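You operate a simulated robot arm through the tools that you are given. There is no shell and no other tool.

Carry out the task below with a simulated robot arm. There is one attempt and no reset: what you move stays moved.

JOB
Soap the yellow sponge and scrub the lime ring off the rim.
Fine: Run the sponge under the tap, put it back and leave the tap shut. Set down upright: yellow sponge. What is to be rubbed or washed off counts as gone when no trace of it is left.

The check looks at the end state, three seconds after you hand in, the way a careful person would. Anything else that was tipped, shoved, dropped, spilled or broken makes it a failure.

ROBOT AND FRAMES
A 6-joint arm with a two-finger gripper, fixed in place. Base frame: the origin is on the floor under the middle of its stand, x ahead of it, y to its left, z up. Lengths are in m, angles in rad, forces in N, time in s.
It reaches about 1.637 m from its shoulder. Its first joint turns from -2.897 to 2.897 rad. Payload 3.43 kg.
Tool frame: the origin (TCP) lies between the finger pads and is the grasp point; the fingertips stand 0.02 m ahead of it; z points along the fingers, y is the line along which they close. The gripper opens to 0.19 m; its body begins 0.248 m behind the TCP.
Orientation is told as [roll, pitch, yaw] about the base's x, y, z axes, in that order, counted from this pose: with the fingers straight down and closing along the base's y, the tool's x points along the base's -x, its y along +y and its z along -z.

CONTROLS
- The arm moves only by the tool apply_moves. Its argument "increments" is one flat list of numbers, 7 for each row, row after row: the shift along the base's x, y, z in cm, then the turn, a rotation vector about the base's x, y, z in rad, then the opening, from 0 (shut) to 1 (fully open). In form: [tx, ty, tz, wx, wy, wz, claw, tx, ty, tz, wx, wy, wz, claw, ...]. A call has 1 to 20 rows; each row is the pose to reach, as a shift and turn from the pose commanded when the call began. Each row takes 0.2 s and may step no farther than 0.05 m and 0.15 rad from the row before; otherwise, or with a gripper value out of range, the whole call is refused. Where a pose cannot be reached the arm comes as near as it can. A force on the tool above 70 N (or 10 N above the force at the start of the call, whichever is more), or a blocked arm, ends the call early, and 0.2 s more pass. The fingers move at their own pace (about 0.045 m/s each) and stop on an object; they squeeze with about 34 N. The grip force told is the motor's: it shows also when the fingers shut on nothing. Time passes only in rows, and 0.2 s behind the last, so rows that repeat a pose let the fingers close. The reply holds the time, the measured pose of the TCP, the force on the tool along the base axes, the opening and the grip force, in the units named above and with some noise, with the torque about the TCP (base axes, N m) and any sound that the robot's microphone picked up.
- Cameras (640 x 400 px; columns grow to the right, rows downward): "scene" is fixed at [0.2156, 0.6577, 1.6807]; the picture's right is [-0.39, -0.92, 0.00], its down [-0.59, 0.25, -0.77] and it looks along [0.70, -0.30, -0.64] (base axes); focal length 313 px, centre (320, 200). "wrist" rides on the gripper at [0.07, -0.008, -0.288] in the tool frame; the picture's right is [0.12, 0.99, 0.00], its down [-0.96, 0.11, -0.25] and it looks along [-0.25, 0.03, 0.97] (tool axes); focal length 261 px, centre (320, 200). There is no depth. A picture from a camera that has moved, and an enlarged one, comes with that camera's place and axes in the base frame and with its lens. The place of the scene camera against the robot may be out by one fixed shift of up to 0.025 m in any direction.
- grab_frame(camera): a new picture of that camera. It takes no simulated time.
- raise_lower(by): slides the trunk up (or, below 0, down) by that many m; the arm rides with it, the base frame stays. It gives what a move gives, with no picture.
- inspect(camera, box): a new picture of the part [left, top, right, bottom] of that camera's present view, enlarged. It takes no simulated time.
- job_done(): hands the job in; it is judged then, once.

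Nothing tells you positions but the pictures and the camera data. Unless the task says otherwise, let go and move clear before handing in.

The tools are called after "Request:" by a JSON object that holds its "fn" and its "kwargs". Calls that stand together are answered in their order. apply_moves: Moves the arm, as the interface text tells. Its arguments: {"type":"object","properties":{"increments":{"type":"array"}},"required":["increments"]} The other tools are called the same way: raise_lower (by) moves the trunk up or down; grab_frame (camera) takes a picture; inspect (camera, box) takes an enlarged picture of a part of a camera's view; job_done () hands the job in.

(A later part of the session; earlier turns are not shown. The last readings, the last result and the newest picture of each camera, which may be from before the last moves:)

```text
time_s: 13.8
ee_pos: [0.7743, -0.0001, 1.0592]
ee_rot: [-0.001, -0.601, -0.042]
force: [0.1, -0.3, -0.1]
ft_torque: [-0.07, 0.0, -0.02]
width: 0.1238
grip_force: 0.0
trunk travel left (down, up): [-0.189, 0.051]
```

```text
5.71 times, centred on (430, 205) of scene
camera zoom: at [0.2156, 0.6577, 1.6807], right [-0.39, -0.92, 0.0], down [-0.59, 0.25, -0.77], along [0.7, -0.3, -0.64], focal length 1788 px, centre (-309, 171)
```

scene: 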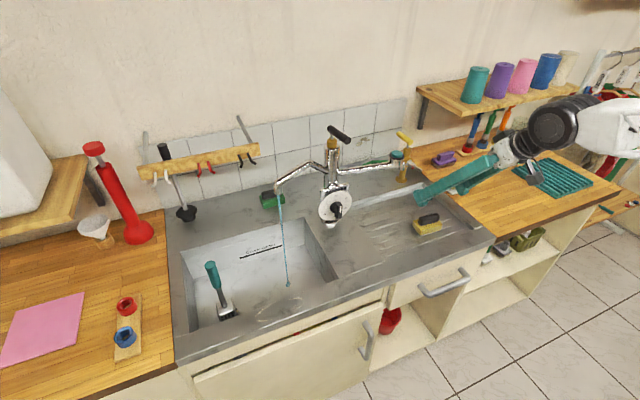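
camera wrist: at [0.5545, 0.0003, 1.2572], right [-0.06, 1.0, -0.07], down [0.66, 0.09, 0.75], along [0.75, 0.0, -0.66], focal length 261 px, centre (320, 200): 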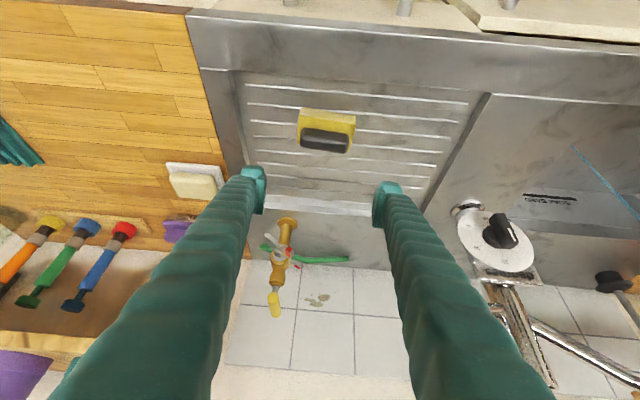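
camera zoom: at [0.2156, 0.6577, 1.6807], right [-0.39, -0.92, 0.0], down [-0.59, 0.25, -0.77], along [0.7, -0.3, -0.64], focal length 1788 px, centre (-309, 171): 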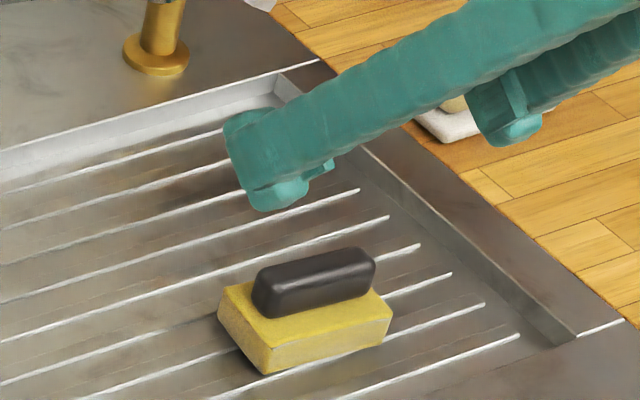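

The sponge is centred at (0.797, 0.000): its yellow body is about 8.6 × 5.5 cm with the top at z≈0.90, and the handle reaches z≈0.925. I'll lower the open fingers over the ends of the handle.

Request:
{"fn": "apply_moves", "kwargs": {"increments": [1.1, 0, -4.5, 0, 0, -0.01, 0.65, 2.2, 0, -9, 0, 0, -0.02, 0.65, 2.2, 0, -13, 0, 0, -0.02, 0.65]}}

Request:
{"fn": "inspect", "kwargs": {"camera": "scene", "box": [390, 170, 470, 240]}}

Request:
{"fn": "inspect", "kwargs": {"camera": "wrist", "box": [220, 100, 420, 240]}}

```text
time_s: 14.6
ee_pos: [0.7968, 0.0017, 0.9286]
ee_rot: [0.0, -0.602, -0.06]
force: [-0.1, -0.2, 0.2]
ft_torque: [0.02, -0.05, 0.02]
width: 0.1235
grip_force: 0.2
trunk travel left (down, up): [-0.189, 0.051]
```

```text
5.71 times, centred on (430, 205) of scene
camera zoom: at [0.2156, 0.6577, 1.6807], right [-0.39, -0.92, 0.0], down [-0.59, 0.25, -0.77], along [0.7, -0.3, -0.64], focal length 1788 px, centre (-309, 171)
```

zoom: 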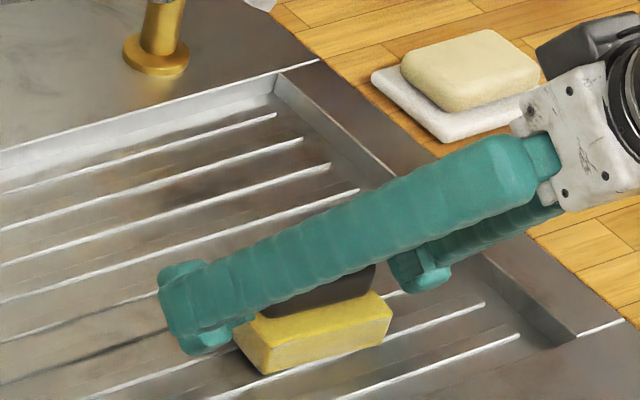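

```text
2.86 times, centred on (320, 170) of wrist
camera zoom: at [0.5759, 0.0054, 1.1259], right [-0.04, 1.0, -0.07], down [0.66, 0.07, 0.75], along [0.75, -0.02, -0.66], focal length 745 px, centre (320, 286)
```

zoom: 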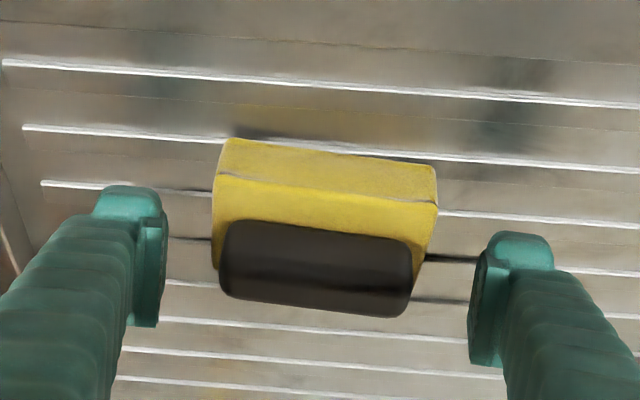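

The handle is centred between the pads. I'll close on it.

Request:
{"fn": "apply_moves", "kwargs": {"increments": [0, 0, 0, 0, 0, 0, 0.2, 0, 0, 0, 0, 0, 0, 0.2, 0, 0, 0, 0, 0, 0, 0.2, 0, 0, 0, 0, 0, 0, 0.2]}}

Request:
{"fn": "inspect", "kwargs": {"camera": "wrist", "box": [220, 100, 420, 240]}}

Request:
{"fn": "inspect", "kwargs": {"camera": "scene", "box": [390, 170, 470, 240]}}

```text
time_s: 15.6
ee_pos: [0.7957, 0.0022, 0.9271]
ee_rot: [0.0, -0.599, -0.062]
force: [-1.0, -0.1, 0.3]
ft_torque: [-0.01, -0.04, 0.01]
width: 0.0879
grip_force: 34.4
trunk travel left (down, up): [-0.189, 0.051]
```

```text
2.86 times, centred on (320, 170) of wrist
camera zoom: at [0.5763, 0.0054, 1.1258], right [-0.04, 1.0, -0.07], down [0.66, 0.07, 0.75], along [0.75, -0.02, -0.66], focal length 745 px, centre (320, 286)
```

zoom: 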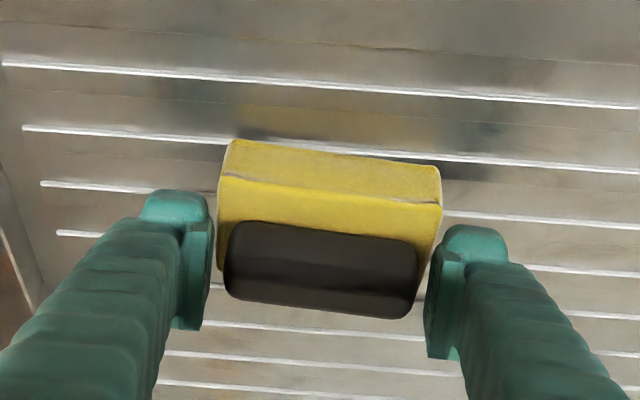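

```text
5.71 times, centred on (430, 205) of scene
camera zoom: at [0.2156, 0.6577, 1.6807], right [-0.39, -0.92, 0.0], down [-0.59, 0.25, -0.77], along [0.7, -0.3, -0.64], focal length 1788 px, centre (-309, 171)
```

zoom: 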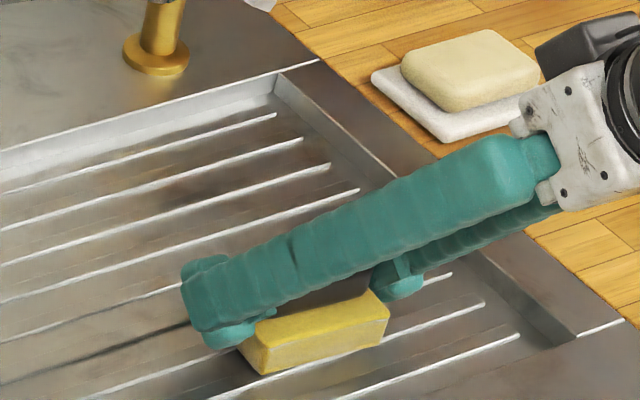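

The fingers met the flat ends of the yellow body (8.8 cm) just below its top. That makes a good flat grip, so I'll reopen slightly, go 1.2 cm lower for more contact area and close again.

Request:
{"fn": "apply_moves", "kwargs": {"increments": [0, 0, 0, 0, 0, 0, 0.6, 0, 0, 0, 0, 0, 0, 0.6, 0, -0.1, -1.2, 0, 0, 0, 0.6, 0, -0.1, -1.2, 0, 0, 0, 0.2, 0, -0.1, -1.2, 0, 0, 0, 0.2, 0, -0.1, -1.2, 0, 0, 0, 0.2, 0, -0.1, -1.2, 0, 0, 0, 0.2]}}

Request:
{"fn": "inspect", "kwargs": {"camera": "scene", "box": [390, 170, 470, 240]}}

Request:
{"fn": "inspect", "kwargs": {"camera": "wrist", "box": [220, 100, 420, 240]}}

```text
time_s: 17.2
ee_pos: [0.7966, -0.0002, 0.9174]
ee_rot: [-0.001, -0.601, -0.062]
force: [-0.6, -0.9, 1.7]
ft_torque: [-0.09, 0.01, -0.05]
width: 0.0892
grip_force: 34.0
trunk travel left (down, up): [-0.189, 0.051]
```

```text
5.71 times, centred on (430, 205) of scene
camera zoom: at [0.2156, 0.6577, 1.6807], right [-0.39, -0.92, 0.0], down [-0.59, 0.25, -0.77], along [0.7, -0.3, -0.64], focal length 1788 px, centre (-309, 171)
```

zoom: 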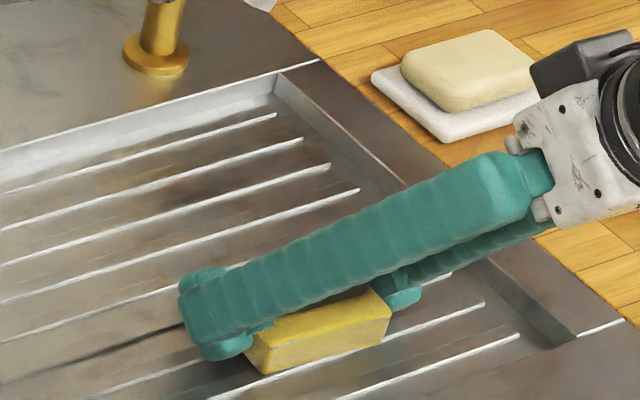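

```text
2.86 times, centred on (320, 170) of wrist
camera zoom: at [0.5767, 0.0039, 1.1148], right [-0.04, 1.0, -0.07], down [0.66, 0.07, 0.75], along [0.75, -0.02, -0.66], focal length 745 px, centre (320, 286)
```

zoom: 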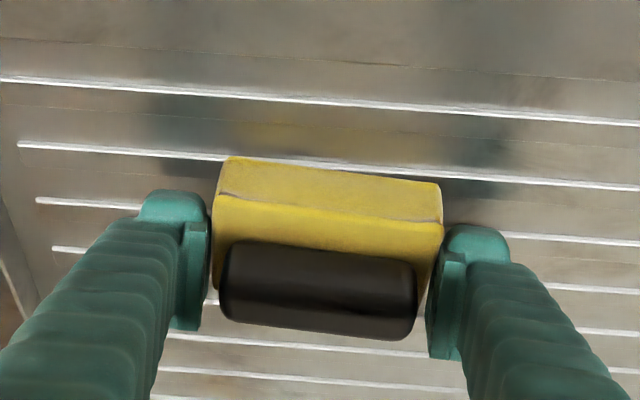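

The sponge is held by its ends. The stream falls at about (0.857, 0.503). I'll lift the sponge and carry it along the front of the tap to a point just short of the stream.

Request:
{"fn": "apply_moves", "kwargs": {"increments": [0, 0, 4, 0, 0, 0, 0.2, 0, 0, 8, 0, 0, 0, 0.2, -1.5, 4, 10, 0, 0, 0, 0.2, -3, 8.5, 10.5, 0, 0, 0, 0.2, -4, 13.2, 10.5, 0, 0, 0, 0.2, -4, 18, 10.5, 0, 0, 0, 0.2, -4, 22.8, 10.5, 0, 0, 0, 0.2, -4, 27.6, 10.5, 0, 0, 0, 0.2, -4, 32.4, 10.5, 0, 0, 0, 0.2, -4, 37.2, 10.5, 0, 0, 0, 0.2, -4, 42, 10.5, 0, 0, 0, 0.2, -4, 46.5, 10.5, 0, 0, 0, 0.2, -4, 50.4, 10.5, 0, 0, 0, 0.2]}}

Request:
{"fn": "grab_frame", "kwargs": {"camera": "scene"}}

Request:
{"fn": "grab_frame", "kwargs": {"camera": "wrist"}}

```text
time_s: 20.0
ee_pos: [0.7581, 0.5026, 1.024]
ee_rot: [-0.001, -0.601, -0.062]
force: [0.6, -0.5, 0.1]
ft_torque: [0.12, 0.01, 0.07]
width: 0.0891
grip_force: 33.8
trunk travel left (down, up): [-0.189, 0.051]
```

```text
taken
```

scene: 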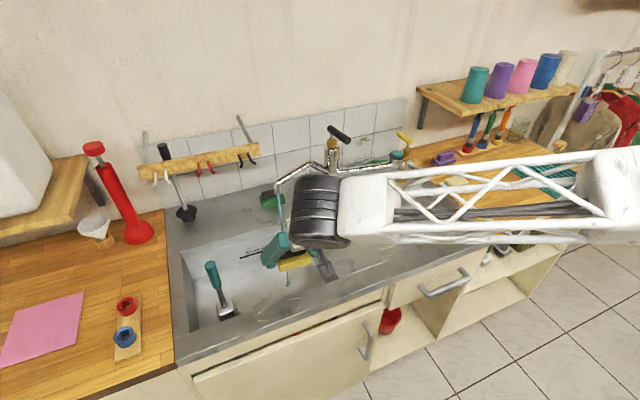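

```text
taken
camera wrist: at [0.5378, 0.5067, 1.2204], right [-0.04, 1.0, -0.07], down [0.66, 0.07, 0.75], along [0.75, -0.02, -0.66], focal length 261 px, centre (320, 200)
```

wrist: 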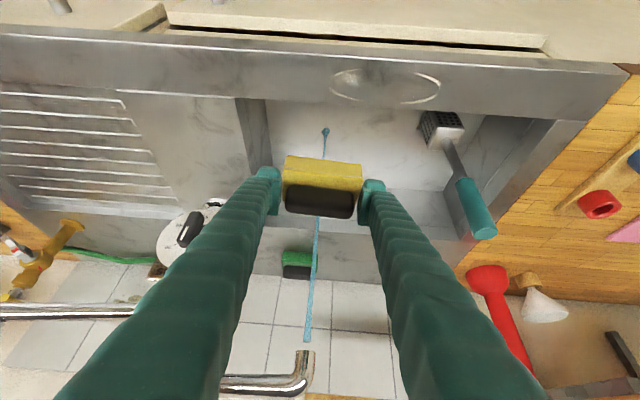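

The stream passes right behind the sponge. I'll slide the sponge into it and sweep it slowly so all of it gets wet.

Request:
{"fn": "apply_moves", "kwargs": {"increments": [4, -0.5, 0, 0, 0, 0, 0.2, 8, -0.5, 0, 0, 0, 0, 0.2, 8, -2.3, 0, 0, 0, 0, 0.2, 8, -0.5, 0, 0, 0, 0, 0.2, 8, 1.3, 0, 0, 0, 0, 0.2, 10, 1.3, 0, 0, 0, 0, 0.2, 12, 1.3, 0, 0, 0, 0, 0.2, 12, -0.5, 0, 0, 0, 0, 0.2, 12, -2.3, 0, 0, 0, 0, 0.2, 12, -0.5, 0, 0, 0, 0, 0.2, 12, -0.5, 0, 0, 0, 0, 0.2]}}

Request:
{"fn": "grab_frame", "kwargs": {"camera": "wrist"}}

Request:
{"fn": "inspect", "kwargs": {"camera": "wrist", "box": [240, 120, 400, 240]}}

Request:
{"fn": "grab_frame", "kwargs": {"camera": "scene"}}

```text
time_s: 22.4
ee_pos: [0.8763, 0.4971, 1.0213]
ee_rot: [0.0, -0.601, -0.06]
force: [-0.6, -0.1, -0.3]
ft_torque: [-0.01, 0.04, 0.05]
width: 0.0892
grip_force: 34.2
trunk travel left (down, up): [-0.189, 0.051]
```

```text
taken
camera wrist: at [0.6561, 0.5017, 1.2198], right [-0.04, 1.0, -0.07], down [0.66, 0.07, 0.75], along [0.75, -0.02, -0.66], focal length 261 px, centre (320, 200)
```

wrist: 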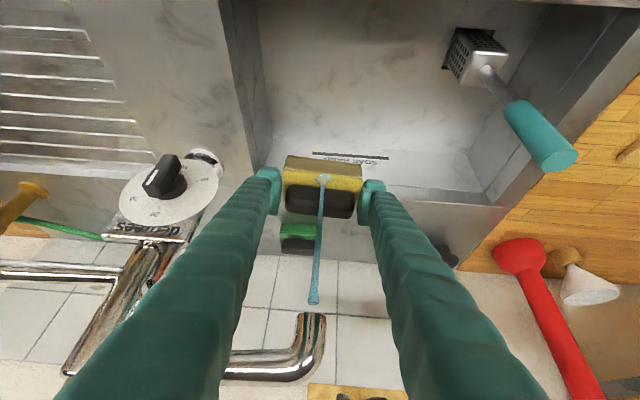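

```text
3.33 times, centred on (320, 180) of wrist
camera zoom: at [0.6561, 0.5017, 1.2198], right [-0.04, 1.0, -0.07], down [0.66, 0.07, 0.75], along [0.75, -0.02, -0.66], focal length 869 px, centre (320, 267)
```

zoom: 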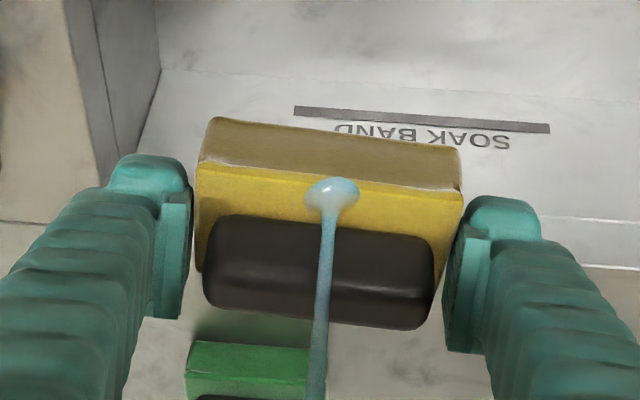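

```text
taken
```

scene: 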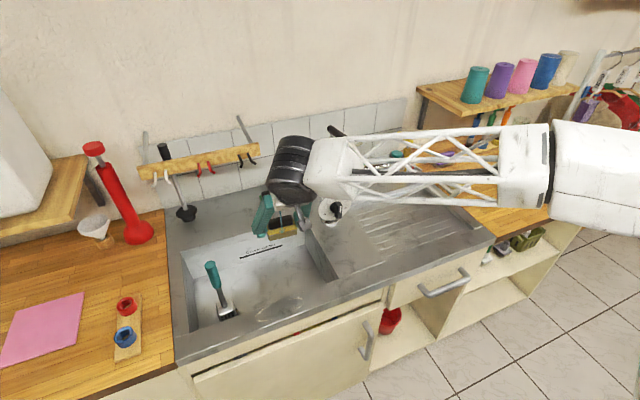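

The water lands on the sponge and it is darkening as it soaks. I'll hold it there two more seconds, moving slightly.

Request:
{"fn": "apply_moves", "kwargs": {"increments": [0, 0, 0, 0, 0, 0, 0.2, 0, 0, 0, 0, 0, 0, 0.2, 0, 1.5, 0, 0, 0, 0, 0.2, 0, 1.5, 0, 0, 0, 0, 0.2, 0, 0, 0, 0, 0, 0, 0.2, 0, -1.5, 0, 0, 0, 0, 0.2, 0, -1.5, 0, 0, 0, 0, 0.2, 0, 0, 0, 0, 0, 0, 0.2, -4, 0, 0, 0, 0, 0, 0.2, -4, 0, 0, 0, 0, 0, 0.2]}}

Request:
{"fn": "inspect", "kwargs": {"camera": "wrist", "box": [240, 120, 400, 240]}}

Request:
{"fn": "inspect", "kwargs": {"camera": "scene", "box": [160, 180, 360, 340]}}

```text
time_s: 24.6
ee_pos: [0.837, 0.4974, 1.0216]
ee_rot: [0.001, -0.6, -0.063]
force: [-0.4, -0.3, 0.0]
ft_torque: [0.01, 0.0, 0.02]
width: 0.0888
grip_force: 33.7
trunk travel left (down, up): [-0.189, 0.051]
```

```text
3.33 times, centred on (320, 180) of wrist
camera zoom: at [0.6166, 0.5019, 1.2187], right [-0.04, 1.0, -0.07], down [0.66, 0.07, 0.75], along [0.75, -0.02, -0.66], focal length 869 px, centre (320, 267)
```

zoom: 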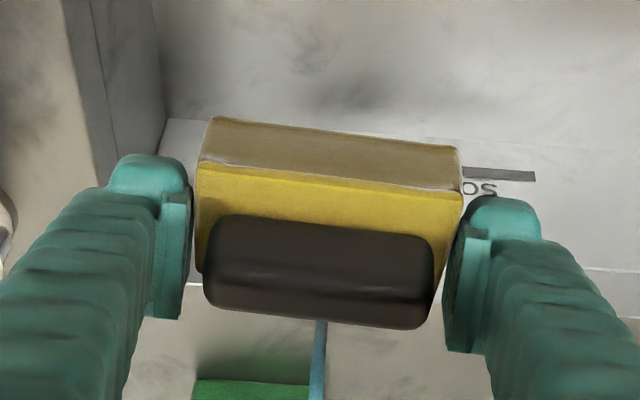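

```text
2.50 times, centred on (260, 260) of scene
camera zoom: at [0.2156, 0.6577, 1.6807], right [-0.39, -0.92, 0.0], down [-0.59, 0.25, -0.77], along [0.7, -0.3, -0.64], focal length 782 px, centre (470, 50)
```

zoom: 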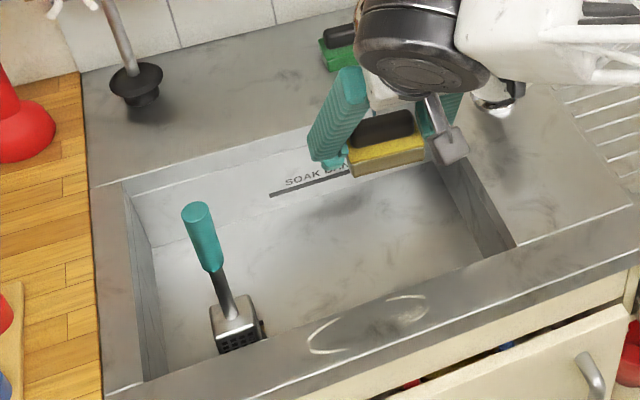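

The sponge is wet. Now I'll take it back along the front and over to the right, near the soap.

Request:
{"fn": "apply_moves", "kwargs": {"increments": [-4, 0, 0, 0, 0, 0, 0.2, -8, 0, 1, 0, 0, 0, 0.2, -8, -4.7, 2, 0, 0, 0, 0.2, -8, -9.5, 3, 0, 0, 0, 0.2, -8, -14.3, 4, 0, 0, 0, 0.2, -8, -19.1, 5, 0, 0, 0, 0.2, -8, -23.9, 5, 0, 0, 0, 0.2, -8, -28.7, 5, 0, 0, 0, 0.2, -8, -33.5, 5, 0, 0, 0, 0.2, -8, -38.3, 5, 0, 0, 0, 0.2, -8, -43.1, 5, 0, 0, 0, 0.2, -8, -47.9, 5, 0, 0, 0, 0.2, -8, -52.7, 5, 0, 0, 0, 0.2, -7, -57.4, 5, 0, 0, 0, 0.2, -6, -62.1, 5, 0, 0, 0, 0.2, -5, -66.6, 5, 0, 0, 0, 0.2, -4, -71, 5, 0, 0, 0, 0.2, -4, -73.4, 5, 0, 0, 0, 0.2]}}

Request:
{"fn": "grab_frame", "kwargs": {"camera": "wrist"}}

Request:
{"fn": "grab_frame", "kwargs": {"camera": "scene"}}

```text
time_s: 28.4
ee_pos: [0.7968, -0.2366, 1.0699]
ee_rot: [0.001, -0.601, -0.064]
force: [0.4, 0.3, -0.6]
ft_torque: [-0.04, 0.02, -0.05]
width: 0.0889
grip_force: 34.2
trunk travel left (down, up): [-0.189, 0.051]
```

```text
taken
camera wrist: at [0.5765, -0.2324, 1.2684], right [-0.04, 1.0, -0.07], down [0.66, 0.07, 0.75], along [0.75, -0.02, -0.66], focal length 261 px, centre (320, 200)
```

wrist: 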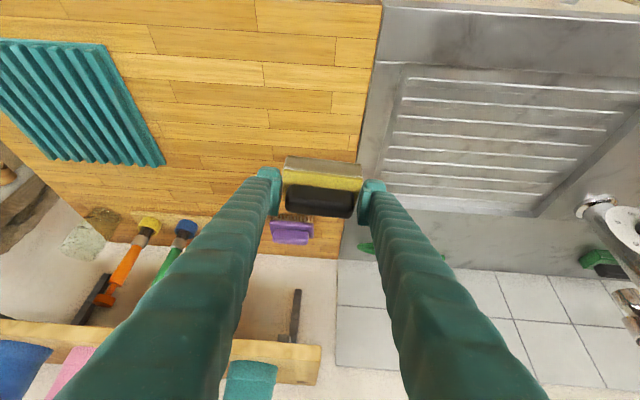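

```text
taken
```

scene: 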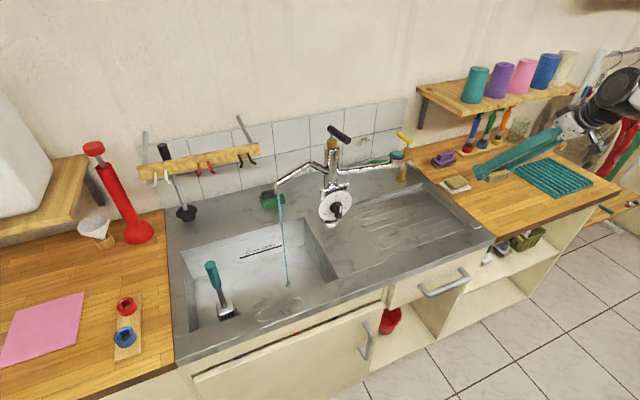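

The soap bar lies at about x 0.893–0.957, y −0.288 to −0.20, with its top near z 0.925. I'll bring the sponge right above it.

Request:
{"fn": "apply_moves", "kwargs": {"increments": [4.2, -0.3, -1, 0, 0, 0, 0.2, 8.5, -0.6, -2, 0, 0, 0, 0.2, 12.8, -0.8, -3.5, 0, 0, 0, 0.2, 12.8, -0.8, -5.5, 0, 0, 0, 0.2]}}

Request:
{"fn": "grab_frame", "kwargs": {"camera": "wrist"}}

Request:
{"fn": "inspect", "kwargs": {"camera": "scene", "box": [410, 130, 510, 210]}}

```text
time_s: 29.4
ee_pos: [0.9244, -0.2439, 1.0145]
ee_rot: [0.0, -0.599, -0.061]
force: [0.4, 0.5, -0.9]
ft_torque: [0.0, 0.01, 0.01]
width: 0.0886
grip_force: 34.3
trunk travel left (down, up): [-0.189, 0.051]
```

```text
taken
camera wrist: at [0.705, -0.24, 1.2131], right [-0.04, 1.0, -0.07], down [0.66, 0.07, 0.75], along [0.75, -0.02, -0.66], focal length 261 px, centre (320, 200)
```

wrist: 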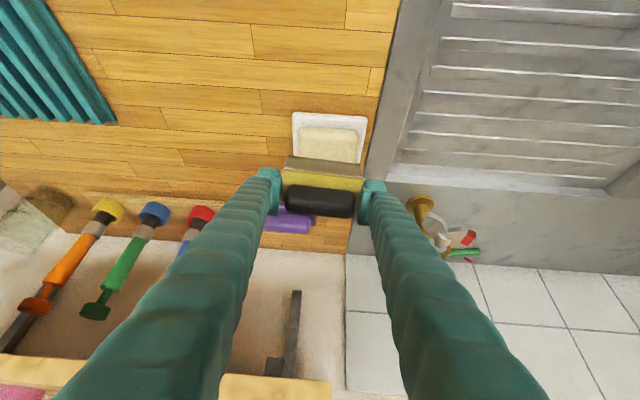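

```text
5.00 times, centred on (460, 170) of scene
camera zoom: at [0.2156, 0.6577, 1.6807], right [-0.39, -0.92, 0.0], down [-0.59, 0.25, -0.77], along [0.7, -0.3, -0.64], focal length 1564 px, centre (-380, 350)
```

zoom: 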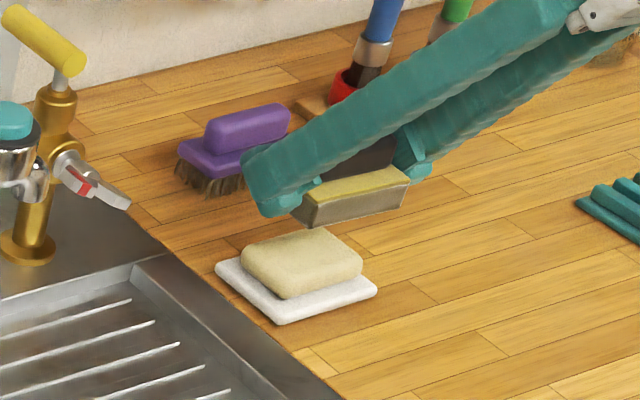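

The sponge is just behind and above the soap, whose centre I put at (0.929, −0.238). I'll line up and come down in small steps while watching the force.

Request:
{"fn": "apply_moves", "kwargs": {"increments": [0.5, 0.6, -2, 0, 0, 0, 0.2, 0.5, 0.6, -3.8, 0, 0, 0, 0.2, 0.5, 0.6, -4.3, 0, 0, 0, 0.2]}}

Request:
{"fn": "inspect", "kwargs": {"camera": "scene", "box": [420, 140, 490, 200]}}

Request:
{"fn": "inspect", "kwargs": {"camera": "wrist", "box": [240, 100, 400, 240]}}

```text
time_s: 30.2
ee_pos: [0.9294, -0.238, 0.9723]
ee_rot: [-0.001, -0.602, -0.062]
force: [-0.1, 0.1, -1.4]
ft_torque: [0.02, 0.0, 0.01]
width: 0.089
grip_force: 33.6
trunk travel left (down, up): [-0.189, 0.051]
```

```text
6.67 times, centred on (455, 170) of scene
camera zoom: at [0.2156, 0.6577, 1.6807], right [-0.39, -0.92, 0.0], down [-0.59, 0.25, -0.77], along [0.7, -0.3, -0.64], focal length 2086 px, centre (-580, 400)
```

zoom: 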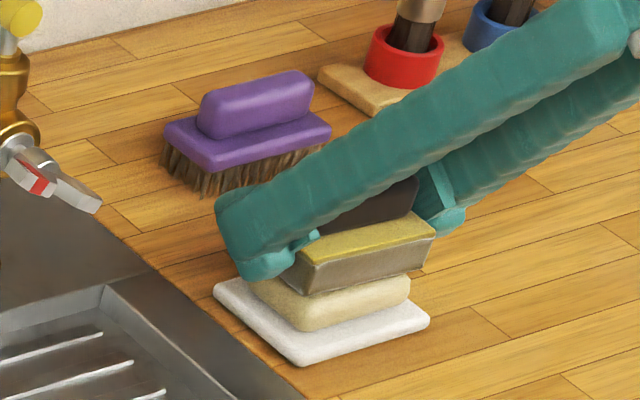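

```text
2.86 times, centred on (320, 170) of wrist
camera zoom: at [0.7095, -0.2338, 1.171], right [-0.04, 1.0, -0.07], down [0.66, 0.07, 0.75], along [0.75, -0.02, -0.66], focal length 745 px, centre (320, 286)
```

zoom: 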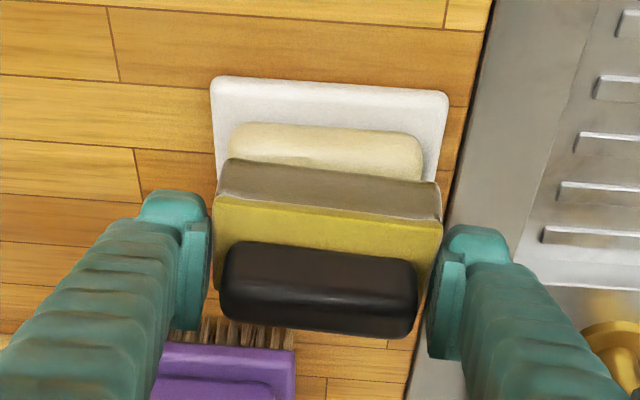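

There's no contact yet. I'll go down a few millimetres at a time.

Request:
{"fn": "apply_moves", "kwargs": {"increments": [-0.4, 0, -0.4, 0, 0, 0, 0.2, -0.4, 0, -0.7, 0, 0, 0, 0.2]}}

```text
time_s: 30.8
ee_pos: [0.925, -0.2385, 0.9669]
ee_rot: [0.0, -0.602, -0.061]
force: [0.9, 0.1, 5.6]
ft_torque: [0.2, 0.16, -0.03]
width: 0.089
grip_force: 33.6
trunk travel left (down, up): [-0.189, 0.051]
```

There's about 5.6 N of contact on the soap. I'll rub gently with small strokes so the bar stays put.

Request:
{"fn": "apply_moves", "kwargs": {"increments": [0, 0.4, 0, 0, 0, 0, 0.2, 0, 0.8, 0, 0, 0, 0, 0.2, 0, 0.4, 0, 0, 0, 0, 0.2, 0, 0, 0, 0, 0, 0, 0.2, 0, -0.4, 0, 0, 0, 0, 0.2, 0, -0.8, 0, 0, 0, 0, 0.2, 0, -0.4, 0, 0, 0, 0, 0.2, 0, 0, 0, 0, 0, 0, 0.2]}}

Request:
{"fn": "inspect", "kwargs": {"camera": "scene", "box": [420, 140, 490, 200]}}

Request:
{"fn": "inspect", "kwargs": {"camera": "wrist", "box": [240, 100, 400, 240]}}

```text
time_s: 32.6
ee_pos: [0.9269, -0.2389, 0.9675]
ee_rot: [0.001, -0.599, -0.061]
force: [-0.3, -3.1, 12.0]
ft_torque: [0.17, 0.37, 0.09]
width: 0.089
grip_force: 34.2
trunk travel left (down, up): [-0.189, 0.051]
```

```text
6.67 times, centred on (455, 170) of scene
camera zoom: at [0.2156, 0.6577, 1.6807], right [-0.39, -0.92, 0.0], down [-0.59, 0.25, -0.77], along [0.7, -0.3, -0.64], focal length 2086 px, centre (-580, 400)
```

zoom: 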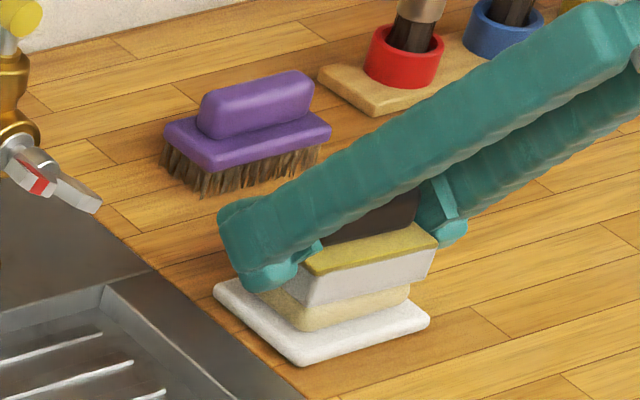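

```text
2.86 times, centred on (320, 170) of wrist
camera zoom: at [0.7059, -0.2346, 1.1653], right [-0.04, 1.0, -0.07], down [0.66, 0.08, 0.75], along [0.75, -0.02, -0.66], focal length 745 px, centre (320, 286)
```

zoom: 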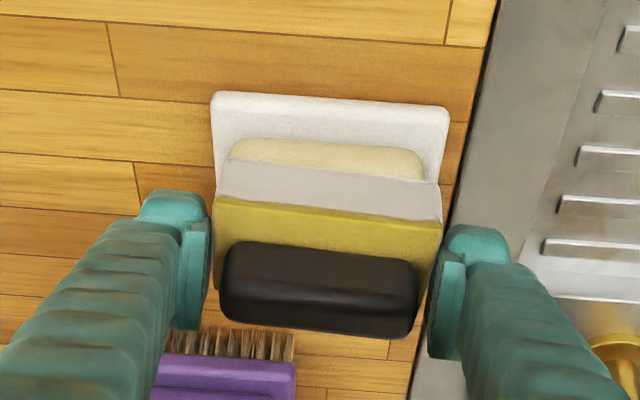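

The underside of the sponge is now white with lather and the soap bar hasn't moved. I'll lift off and carry the sponge to the ring on the front rim, centred at about (0.69, 0.574).

Request:
{"fn": "apply_moves", "kwargs": {"increments": [0, 0, 4, 0, 0, 0, 0.2, 0, 0, 8, 0, 0, 0, 0.2, -4.5, 0, 8, 0, 0, 0, 0.2, -9, 1, 8, 0, 0, 0, 0.2, -13.5, 3, 8, 0, 0, 0, 0.2, -17, 6.5, 8, 0, 0, 0, 0.2, -19, 11, 8, 0, 0, 0, 0.2, -20.5, 15.6, 8, 0, 0, 0, 0.2, -22, 20.2, 8, 0, 0, 0, 0.2, -23.5, 24.9, 8, 0, 0, 0, 0.2, -23.5, 29.8, 8, 0, 0, 0, 0.2, -23.5, 34.7, 8, 0, 0, 0, 0.2, -23.5, 39.6, 8, 0, 0, 0, 0.2, -23.5, 44.5, 8, 0, 0, 0, 0.2, -23.5, 49.4, 8, 0, 0, 0, 0.2, -23.5, 54.3, 8, 0, 0, 0, 0.2, -23.5, 59.2, 8, 0, 0, 0, 0.2, -23.5, 64.1, 8, 0, 0, 0, 0.2, -23.5, 69, 8, 0, 0, 0, 0.2, -23.5, 73.9, 8, 0, 0, 0, 0.2]}}

Request:
{"fn": "grab_frame", "kwargs": {"camera": "wrist"}}

Request:
{"fn": "grab_frame", "kwargs": {"camera": "scene"}}

```text
time_s: 36.8
ee_pos: [0.6897, 0.5027, 1.0451]
ee_rot: [0.002, -0.601, -0.062]
force: [-0.6, -0.5, -0.1]
ft_torque: [0.16, 0.06, 0.11]
width: 0.0888
grip_force: 34.1
trunk travel left (down, up): [-0.189, 0.051]
```

```text
taken
camera wrist: at [0.4687, 0.5076, 1.2423], right [-0.04, 1.0, -0.07], down [0.66, 0.07, 0.75], along [0.75, -0.02, -0.66], focal length 261 px, centre (320, 200)
```

wrist: 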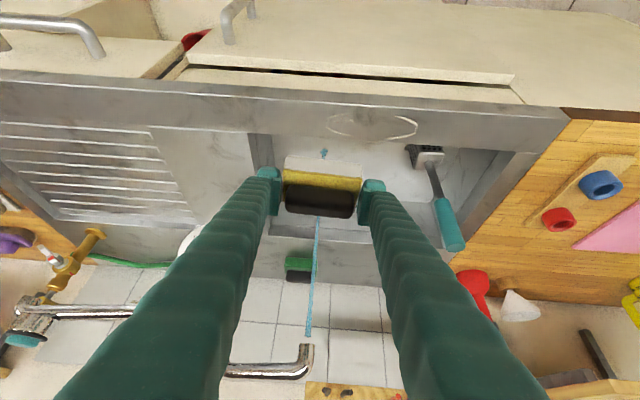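

```text
taken
```

scene: 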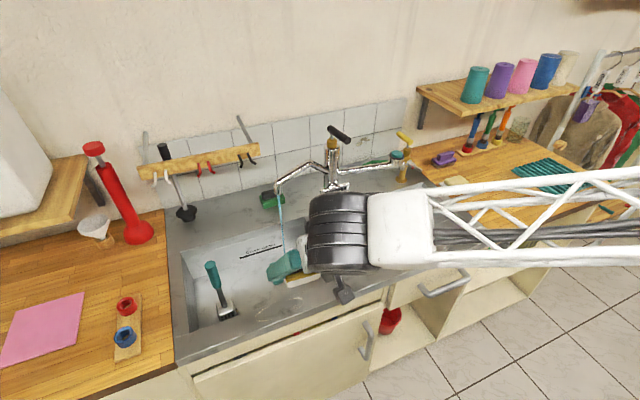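

The ring spans about x 0.668–0.716 and y 0.500–0.643. I'll centre the sponge over it and lower it close to the rim.

Request:
{"fn": "apply_moves", "kwargs": {"increments": [0.2, 3.5, -2, 0, 0, 0, 0.2, 0.2, 6.8, -5, 0, 0, 0, 0.2, 0.2, 6.8, -9, 0, 0, 0, 0.2, 0.2, 6.8, -10.5, 0, 0, 0, 0.2]}}

Request:
{"fn": "inspect", "kwargs": {"camera": "wrist", "box": [220, 60, 440, 240]}}

Request:
{"fn": "inspect", "kwargs": {"camera": "scene", "box": [230, 250, 350, 340]}}

```text
time_s: 37.8
ee_pos: [0.6916, 0.5694, 0.9404]
ee_rot: [0.0, -0.6, -0.061]
force: [-0.2, -0.3, -0.3]
ft_torque: [0.0, 0.01, 0.01]
width: 0.089
grip_force: 34.1
trunk travel left (down, up): [-0.189, 0.051]
```

```text
2.22 times, centred on (330, 150) of wrist
camera zoom: at [0.4717, 0.5735, 1.1376], right [-0.04, 1.0, -0.07], down [0.66, 0.08, 0.75], along [0.75, -0.02, -0.66], focal length 579 px, centre (298, 311)
```

zoom: 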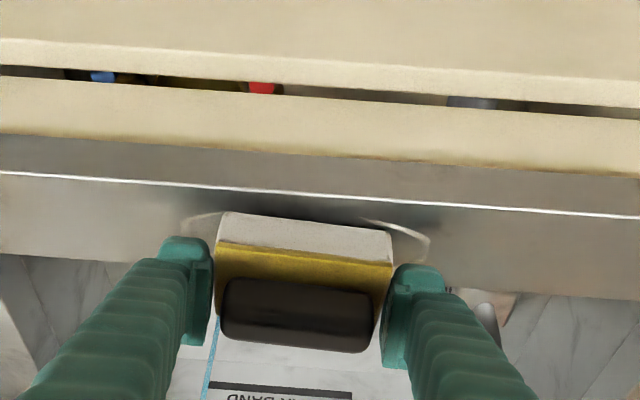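

```text
4.44 times, centred on (290, 295) of scene
camera zoom: at [0.2156, 0.6577, 1.6807], right [-0.39, -0.92, 0.0], down [-0.59, 0.25, -0.77], along [0.7, -0.3, -0.64], focal length 1390 px, centre (453, -222)
```

zoom: 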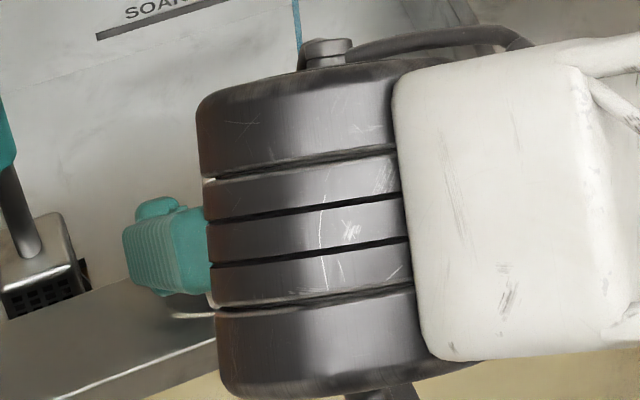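

The sponge hovers over the ring, with the ring's ends visible on both sides. I'll step down to contact.

Request:
{"fn": "apply_moves", "kwargs": {"increments": [0, 0, -0.5, 0, 0, 0, 0.2, 0, 0, -1.0, 0, 0, 0, 0.2]}}

```text
time_s: 38.4
ee_pos: [0.6927, 0.5687, 0.933]
ee_rot: [0.002, -0.603, -0.063]
force: [-3.7, -3.3, 15.5]
ft_torque: [-0.08, 0.53, 0.06]
width: 0.0885
grip_force: 34.6
trunk travel left (down, up): [-0.189, 0.051]
```

Contact is firm at 15 N. I'll ease off slightly and scrub along the length of the ring.

Request:
{"fn": "apply_moves", "kwargs": {"increments": [0, 0, 0.15, 0, 0, 0, 0.2, 0, 2, 0.15, 0, 0, 0, 0.2, 0, 4, 0.15, 0, 0, 0, 0.2, 0, 6, 0.15, 0, 0, 0, 0.2, 0, 4, 0.15, 0, 0, 0, 0.2, 0, 2, 0.15, 0, 0, 0, 0.2, 0, 0, 0.15, 0, 0, 0, 0.2, 0, -2, 0.15, 0, 0, 0, 0.2, 0, -4, 0.15, 0, 0, 0, 0.2, 0, -6, 0.15, 0, 0, 0, 0.2, 0, -4, 0.15, 0, 0, 0, 0.2, 0, -2, 0.15, 0, 0, 0, 0.2, 0, 0, 0.15, 0, 0, 0, 0.2]}}

Request:
{"fn": "inspect", "kwargs": {"camera": "wrist", "box": [220, 60, 440, 240]}}

```text
time_s: 41.2
ee_pos: [0.6933, 0.5685, 0.9346]
ee_rot: [-0.001, -0.601, -0.061]
force: [-0.6, -0.3, 0.3]
ft_torque: [0.03, 0.05, 0.02]
width: 0.0886
grip_force: 34.5
trunk travel left (down, up): [-0.189, 0.051]
```

```text
2.22 times, centred on (330, 150) of wrist
camera zoom: at [0.473, 0.5742, 1.1324], right [-0.04, 1.0, -0.07], down [0.66, 0.07, 0.75], along [0.75, -0.02, -0.66], focal length 579 px, centre (298, 311)
```

zoom: 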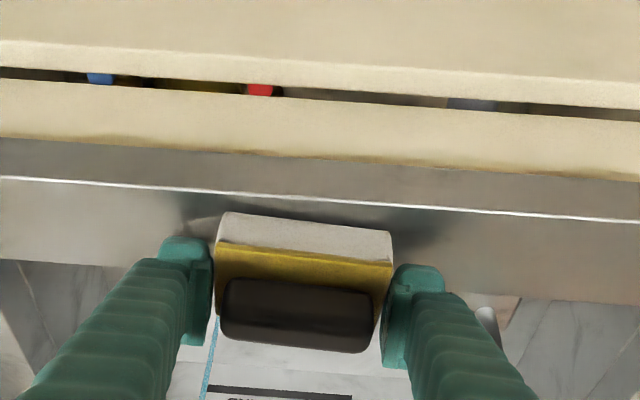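

Pressure has dropped to zero but the ring is fading. I'll press a few millimetres lower and scrub with offsets toward the front and back too.

Request:
{"fn": "apply_moves", "kwargs": {"increments": [0, 0, -0.3, 0, 0, 0, 0.2, 0, -2, -0.3, 0, 0, 0, 0.2, 0, -4, -0.3, 0, 0, 0, 0.2, 0, -6.5, -0.3, 0, 0, 0, 0.2, -0.5, -6.5, -0.3, 0, 0, 0, 0.2, -0.5, -4, -0.3, 0, 0, 0, 0.2, -0.5, -1.5, -0.3, 0, 0, 0, 0.2, -0.5, 1, -0.3, 0, 0, 0, 0.2, -0.5, 3.5, -0.3, 0, 0, 0, 0.2, -0.5, 6.5, -0.3, 0, 0, 0, 0.2, 0.5, 6.5, -0.3, 0, 0, 0, 0.2, 0.5, 4, -0.3, 0, 0, 0, 0.2, 0.5, 1.5, -0.3, 0, 0, 0, 0.2, 0.5, -1, -0.3, 0, 0, 0, 0.2, 0.5, -3.5, -0.3, 0, 0, 0, 0.2, 0.5, -6.5, -0.3, 0, 0, 0, 0.2, 0, -6.5, -0.3, 0, 0, 0, 0.2, 0, -3.5, -0.3, 0, 0, 0, 0.2, 0, 0, -0.3, 0, 0, 0, 0.2]}}

Request:
{"fn": "inspect", "kwargs": {"camera": "wrist", "box": [220, 60, 440, 240]}}

```text
time_s: 45.2
ee_pos: [0.6912, 0.5678, 0.9327]
ee_rot: [0.0, -0.6, -0.061]
force: [1.3, -9.3, 33.8]
ft_torque: [-1.02, 0.46, 0.2]
width: 0.0891
grip_force: 34.1
trunk travel left (down, up): [-0.189, 0.051]
```

```text
2.22 times, centred on (330, 150) of wrist
camera zoom: at [0.471, 0.5721, 1.1296], right [-0.04, 1.0, -0.07], down [0.66, 0.08, 0.75], along [0.75, -0.02, -0.66], focal length 579 px, centre (298, 311)
```

zoom: 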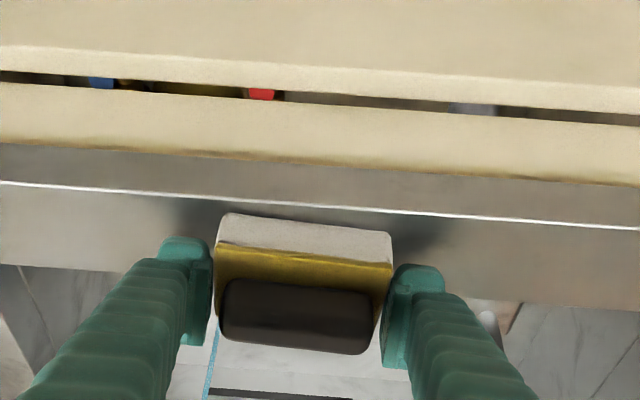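

The ring looks gone around the sponge. I'll lift off and move toward the basin to inspect the rim.

Request:
{"fn": "apply_moves", "kwargs": {"increments": [0, 0, 3, 0, 0, 0, 0.2, 0, 0, 7, 0, 0, 0, 0.2, 3, -3.5, 9, 0, 0, 0, 0.2, 6.5, -7, 9.5, 0, 0, 0, 0.2]}}

Request:
{"fn": "grab_frame", "kwargs": {"camera": "wrist"}}

Request:
{"fn": "inspect", "kwargs": {"camera": "wrist", "box": [280, 40, 480, 130]}}

Request:
{"fn": "grab_frame", "kwargs": {"camera": "scene"}}

Request:
{"fn": "inspect", "kwargs": {"camera": "scene", "box": [230, 260, 330, 340]}}

```text
refused: row 3 steps farther than a row can; nothing moved
```

```text
taken
camera wrist: at [0.471, 0.5721, 1.1296], right [-0.04, 1.0, -0.07], down [0.66, 0.08, 0.75], along [0.75, -0.02, -0.66], focal length 261 px, centre (320, 200)
```

wrist: 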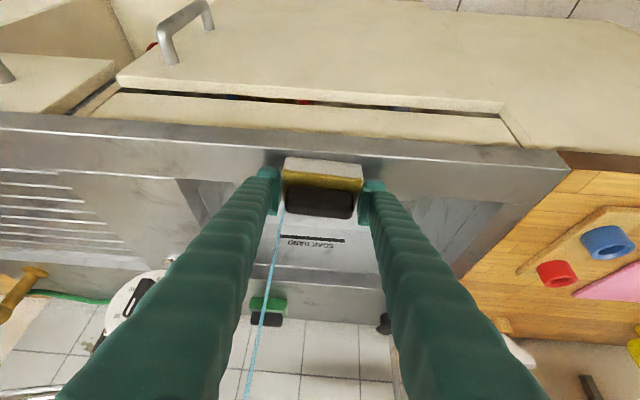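

```text
3.20 times, centred on (380, 85) of wrist
camera zoom: at [0.471, 0.5721, 1.1296], right [-0.04, 1.0, -0.07], down [0.66, 0.08, 0.75], along [0.75, -0.02, -0.66], focal length 834 px, centre (128, 568)
```

zoom: 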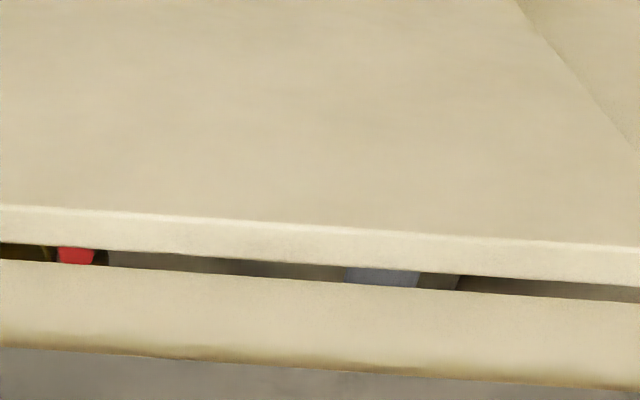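

```text
taken
```

scene: 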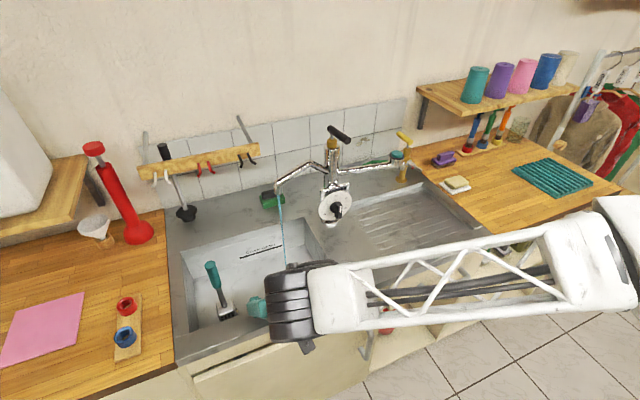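

```text
5.00 times, centred on (280, 300) of scene
camera zoom: at [0.2156, 0.6577, 1.6807], right [-0.39, -0.92, 0.0], down [-0.59, 0.25, -0.77], along [0.7, -0.3, -0.64], focal length 1564 px, centre (520, -300)
```

zoom: 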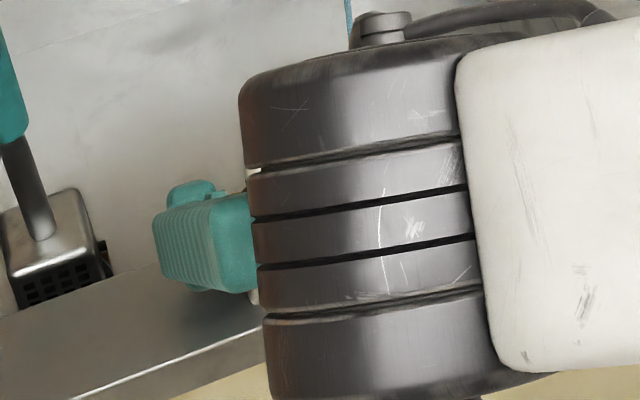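

That call was refused because one step was too long. I'll lift off with shorter steps.

Request:
{"fn": "apply_moves", "kwargs": {"increments": [0, 0, 3, 0, 0, 0, 0.2, 0, 0, 7, 0, 0, 0, 0.2, 2.5, -3, 9, 0, 0, 0, 0.2, 5, -6, 9.5, 0, 0, 0, 0.2, 6.5, -7, 9.5, 0, 0, 0, 0.2]}}

Request:
{"fn": "grab_frame", "kwargs": {"camera": "wrist"}}

Request:
{"fn": "inspect", "kwargs": {"camera": "wrist", "box": [280, 40, 480, 130]}}

Request:
{"fn": "inspect", "kwargs": {"camera": "scene", "box": [230, 260, 330, 340]}}

```text
time_s: 46.4
ee_pos: [0.7573, 0.4993, 1.0269]
ee_rot: [-0.001, -0.601, -0.061]
force: [-0.4, 0.2, -0.4]
ft_torque: [0.0, -0.03, -0.01]
width: 0.089
grip_force: 33.9
trunk travel left (down, up): [-0.189, 0.051]
```

```text
taken
camera wrist: at [0.5375, 0.5031, 1.2238], right [-0.04, 1.0, -0.07], down [0.66, 0.08, 0.75], along [0.75, -0.02, -0.66], focal length 261 px, centre (320, 200)
```

wrist: 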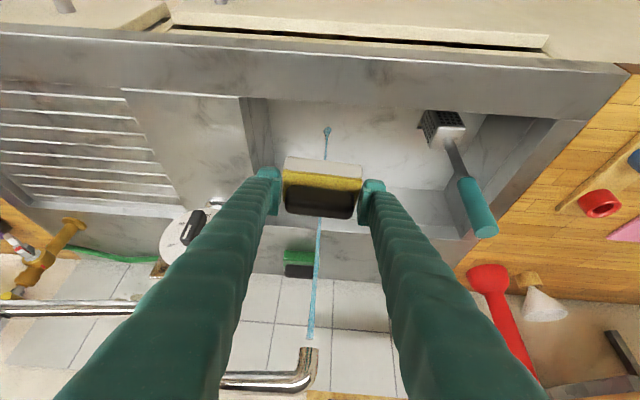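

```text
3.20 times, centred on (380, 85) of wrist
camera zoom: at [0.5375, 0.5031, 1.2238], right [-0.04, 1.0, -0.07], down [0.66, 0.08, 0.75], along [0.75, -0.02, -0.66], focal length 834 px, centre (128, 568)
```

zoom: 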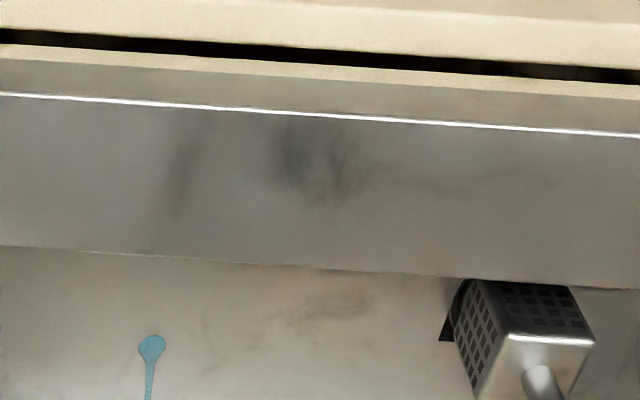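

```text
5.00 times, centred on (280, 300) of scene
camera zoom: at [0.2156, 0.6577, 1.6807], right [-0.39, -0.92, 0.0], down [-0.59, 0.25, -0.77], along [0.7, -0.3, -0.64], focal length 1564 px, centre (520, -300)
```

zoom: 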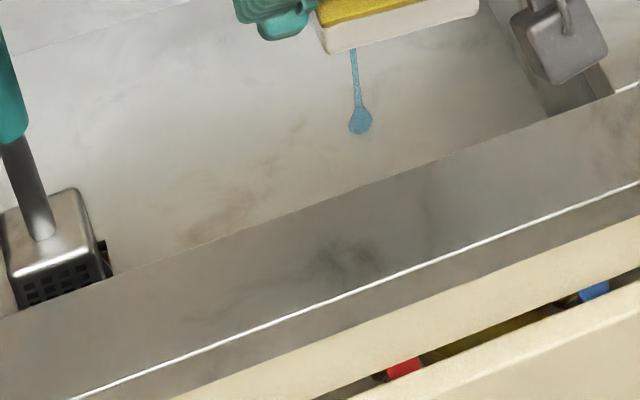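

The ring seems gone; the dark smudge in the middle was in the steel texture before. I'll take two tighter looks for any faint trace.

Request:
{"fn": "inspect", "kwargs": {"camera": "scene", "box": [250, 280, 310, 325]}}

Request:
{"fn": "inspect", "kwargs": {"camera": "wrist", "box": [320, 60, 450, 115]}}

```text
8.89 times, centred on (280, 302) of scene
camera zoom: at [0.2156, 0.6577, 1.6807], right [-0.39, -0.92, 0.0], down [-0.59, 0.25, -0.77], along [0.7, -0.3, -0.64], focal length 2781 px, centre (676, -711)
```

zoom: 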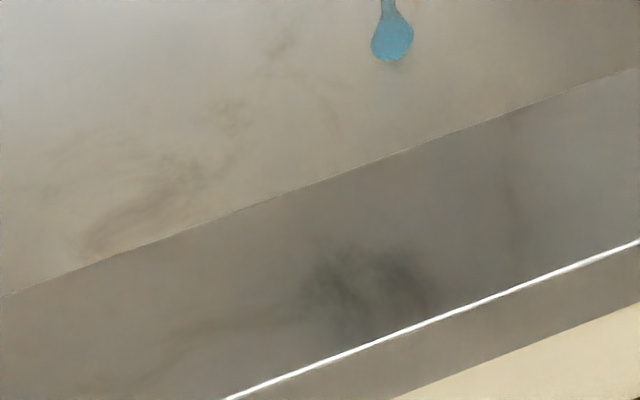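

```text
4.92 times, centred on (385, 88) of wrist
camera zoom: at [0.5375, 0.5031, 1.2238], right [-0.04, 1.0, -0.07], down [0.66, 0.08, 0.75], along [0.75, -0.02, -0.66], focal length 1283 px, centre (0, 754)
```

zoom: 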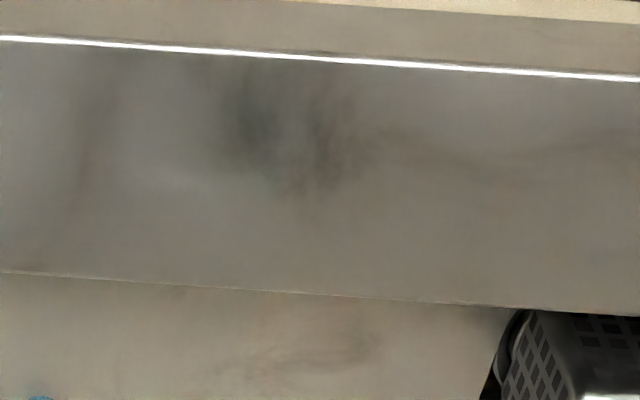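

No trace of the ring is left. Next I'll rinse the lather out of the sponge under the running tap.

Request:
{"fn": "apply_moves", "kwargs": {"increments": [4, -0.2, 0, 0, 0, 0, 0.2, 8, -0.2, 0, 0, 0, 0, 0.2, 8, -2, 0, 0, 0, 0, 0.2, 8, -0.2, 0, 0, 0, 0, 0.2, 8, 1.6, 0, 0, 0, 0, 0.2, 10, 1.6, 0, 0, 0, 0, 0.2, 12, 1.6, 0, 0, 0, 0, 0.2, 12, -0.2, 0, 0, 0, 0, 0.2, 12, -2, 0, 0, 0, 0, 0.2, 12, -2, 0, 0, 0, 0, 0.2, 12, -0.2, 0, 0, 0, 0, 0.2, 12, 1.6, 0, 0, 0, 0, 0.2, 12, 1.6, 0, 0, 0, 0, 0.2, 12, -0.2, 0, 0, 0, 0, 0.2, 12, -0.2, 0, 0, 0, 0, 0.2]}}

Request:
{"fn": "inspect", "kwargs": {"camera": "wrist", "box": [240, 120, 400, 240]}}

Request:
{"fn": "inspect", "kwargs": {"camera": "scene", "box": [220, 170, 340, 260]}}

```text
time_s: 49.6
ee_pos: [0.8765, 0.4957, 1.0272]
ee_rot: [0.0, -0.599, -0.06]
force: [0.3, -0.1, -0.7]
ft_torque: [0.0, -0.02, 0.0]
width: 0.089
grip_force: 33.9
trunk travel left (down, up): [-0.189, 0.051]
```

```text
3.33 times, centred on (320, 180) of wrist
camera zoom: at [0.6567, 0.5004, 1.2247], right [-0.04, 1.0, -0.07], down [0.66, 0.07, 0.75], along [0.75, -0.02, -0.66], focal length 869 px, centre (320, 267)
```

zoom: 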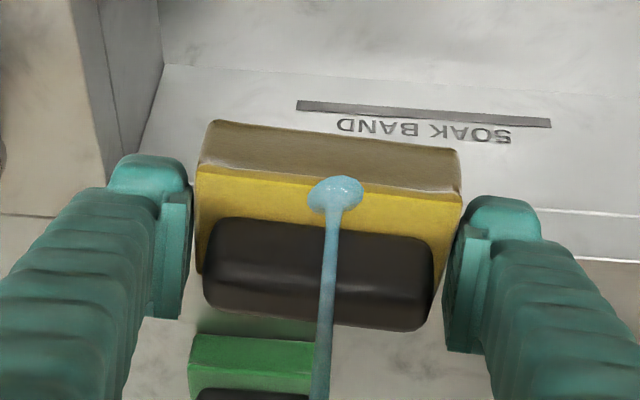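

```text
4.44 times, centred on (280, 215) of scene
camera zoom: at [0.2156, 0.6577, 1.6807], right [-0.39, -0.92, 0.0], down [-0.59, 0.25, -0.77], along [0.7, -0.3, -0.64], focal length 1390 px, centre (498, 133)
```

zoom: 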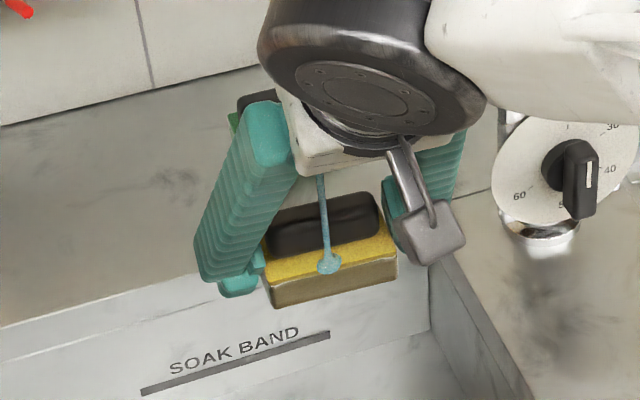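

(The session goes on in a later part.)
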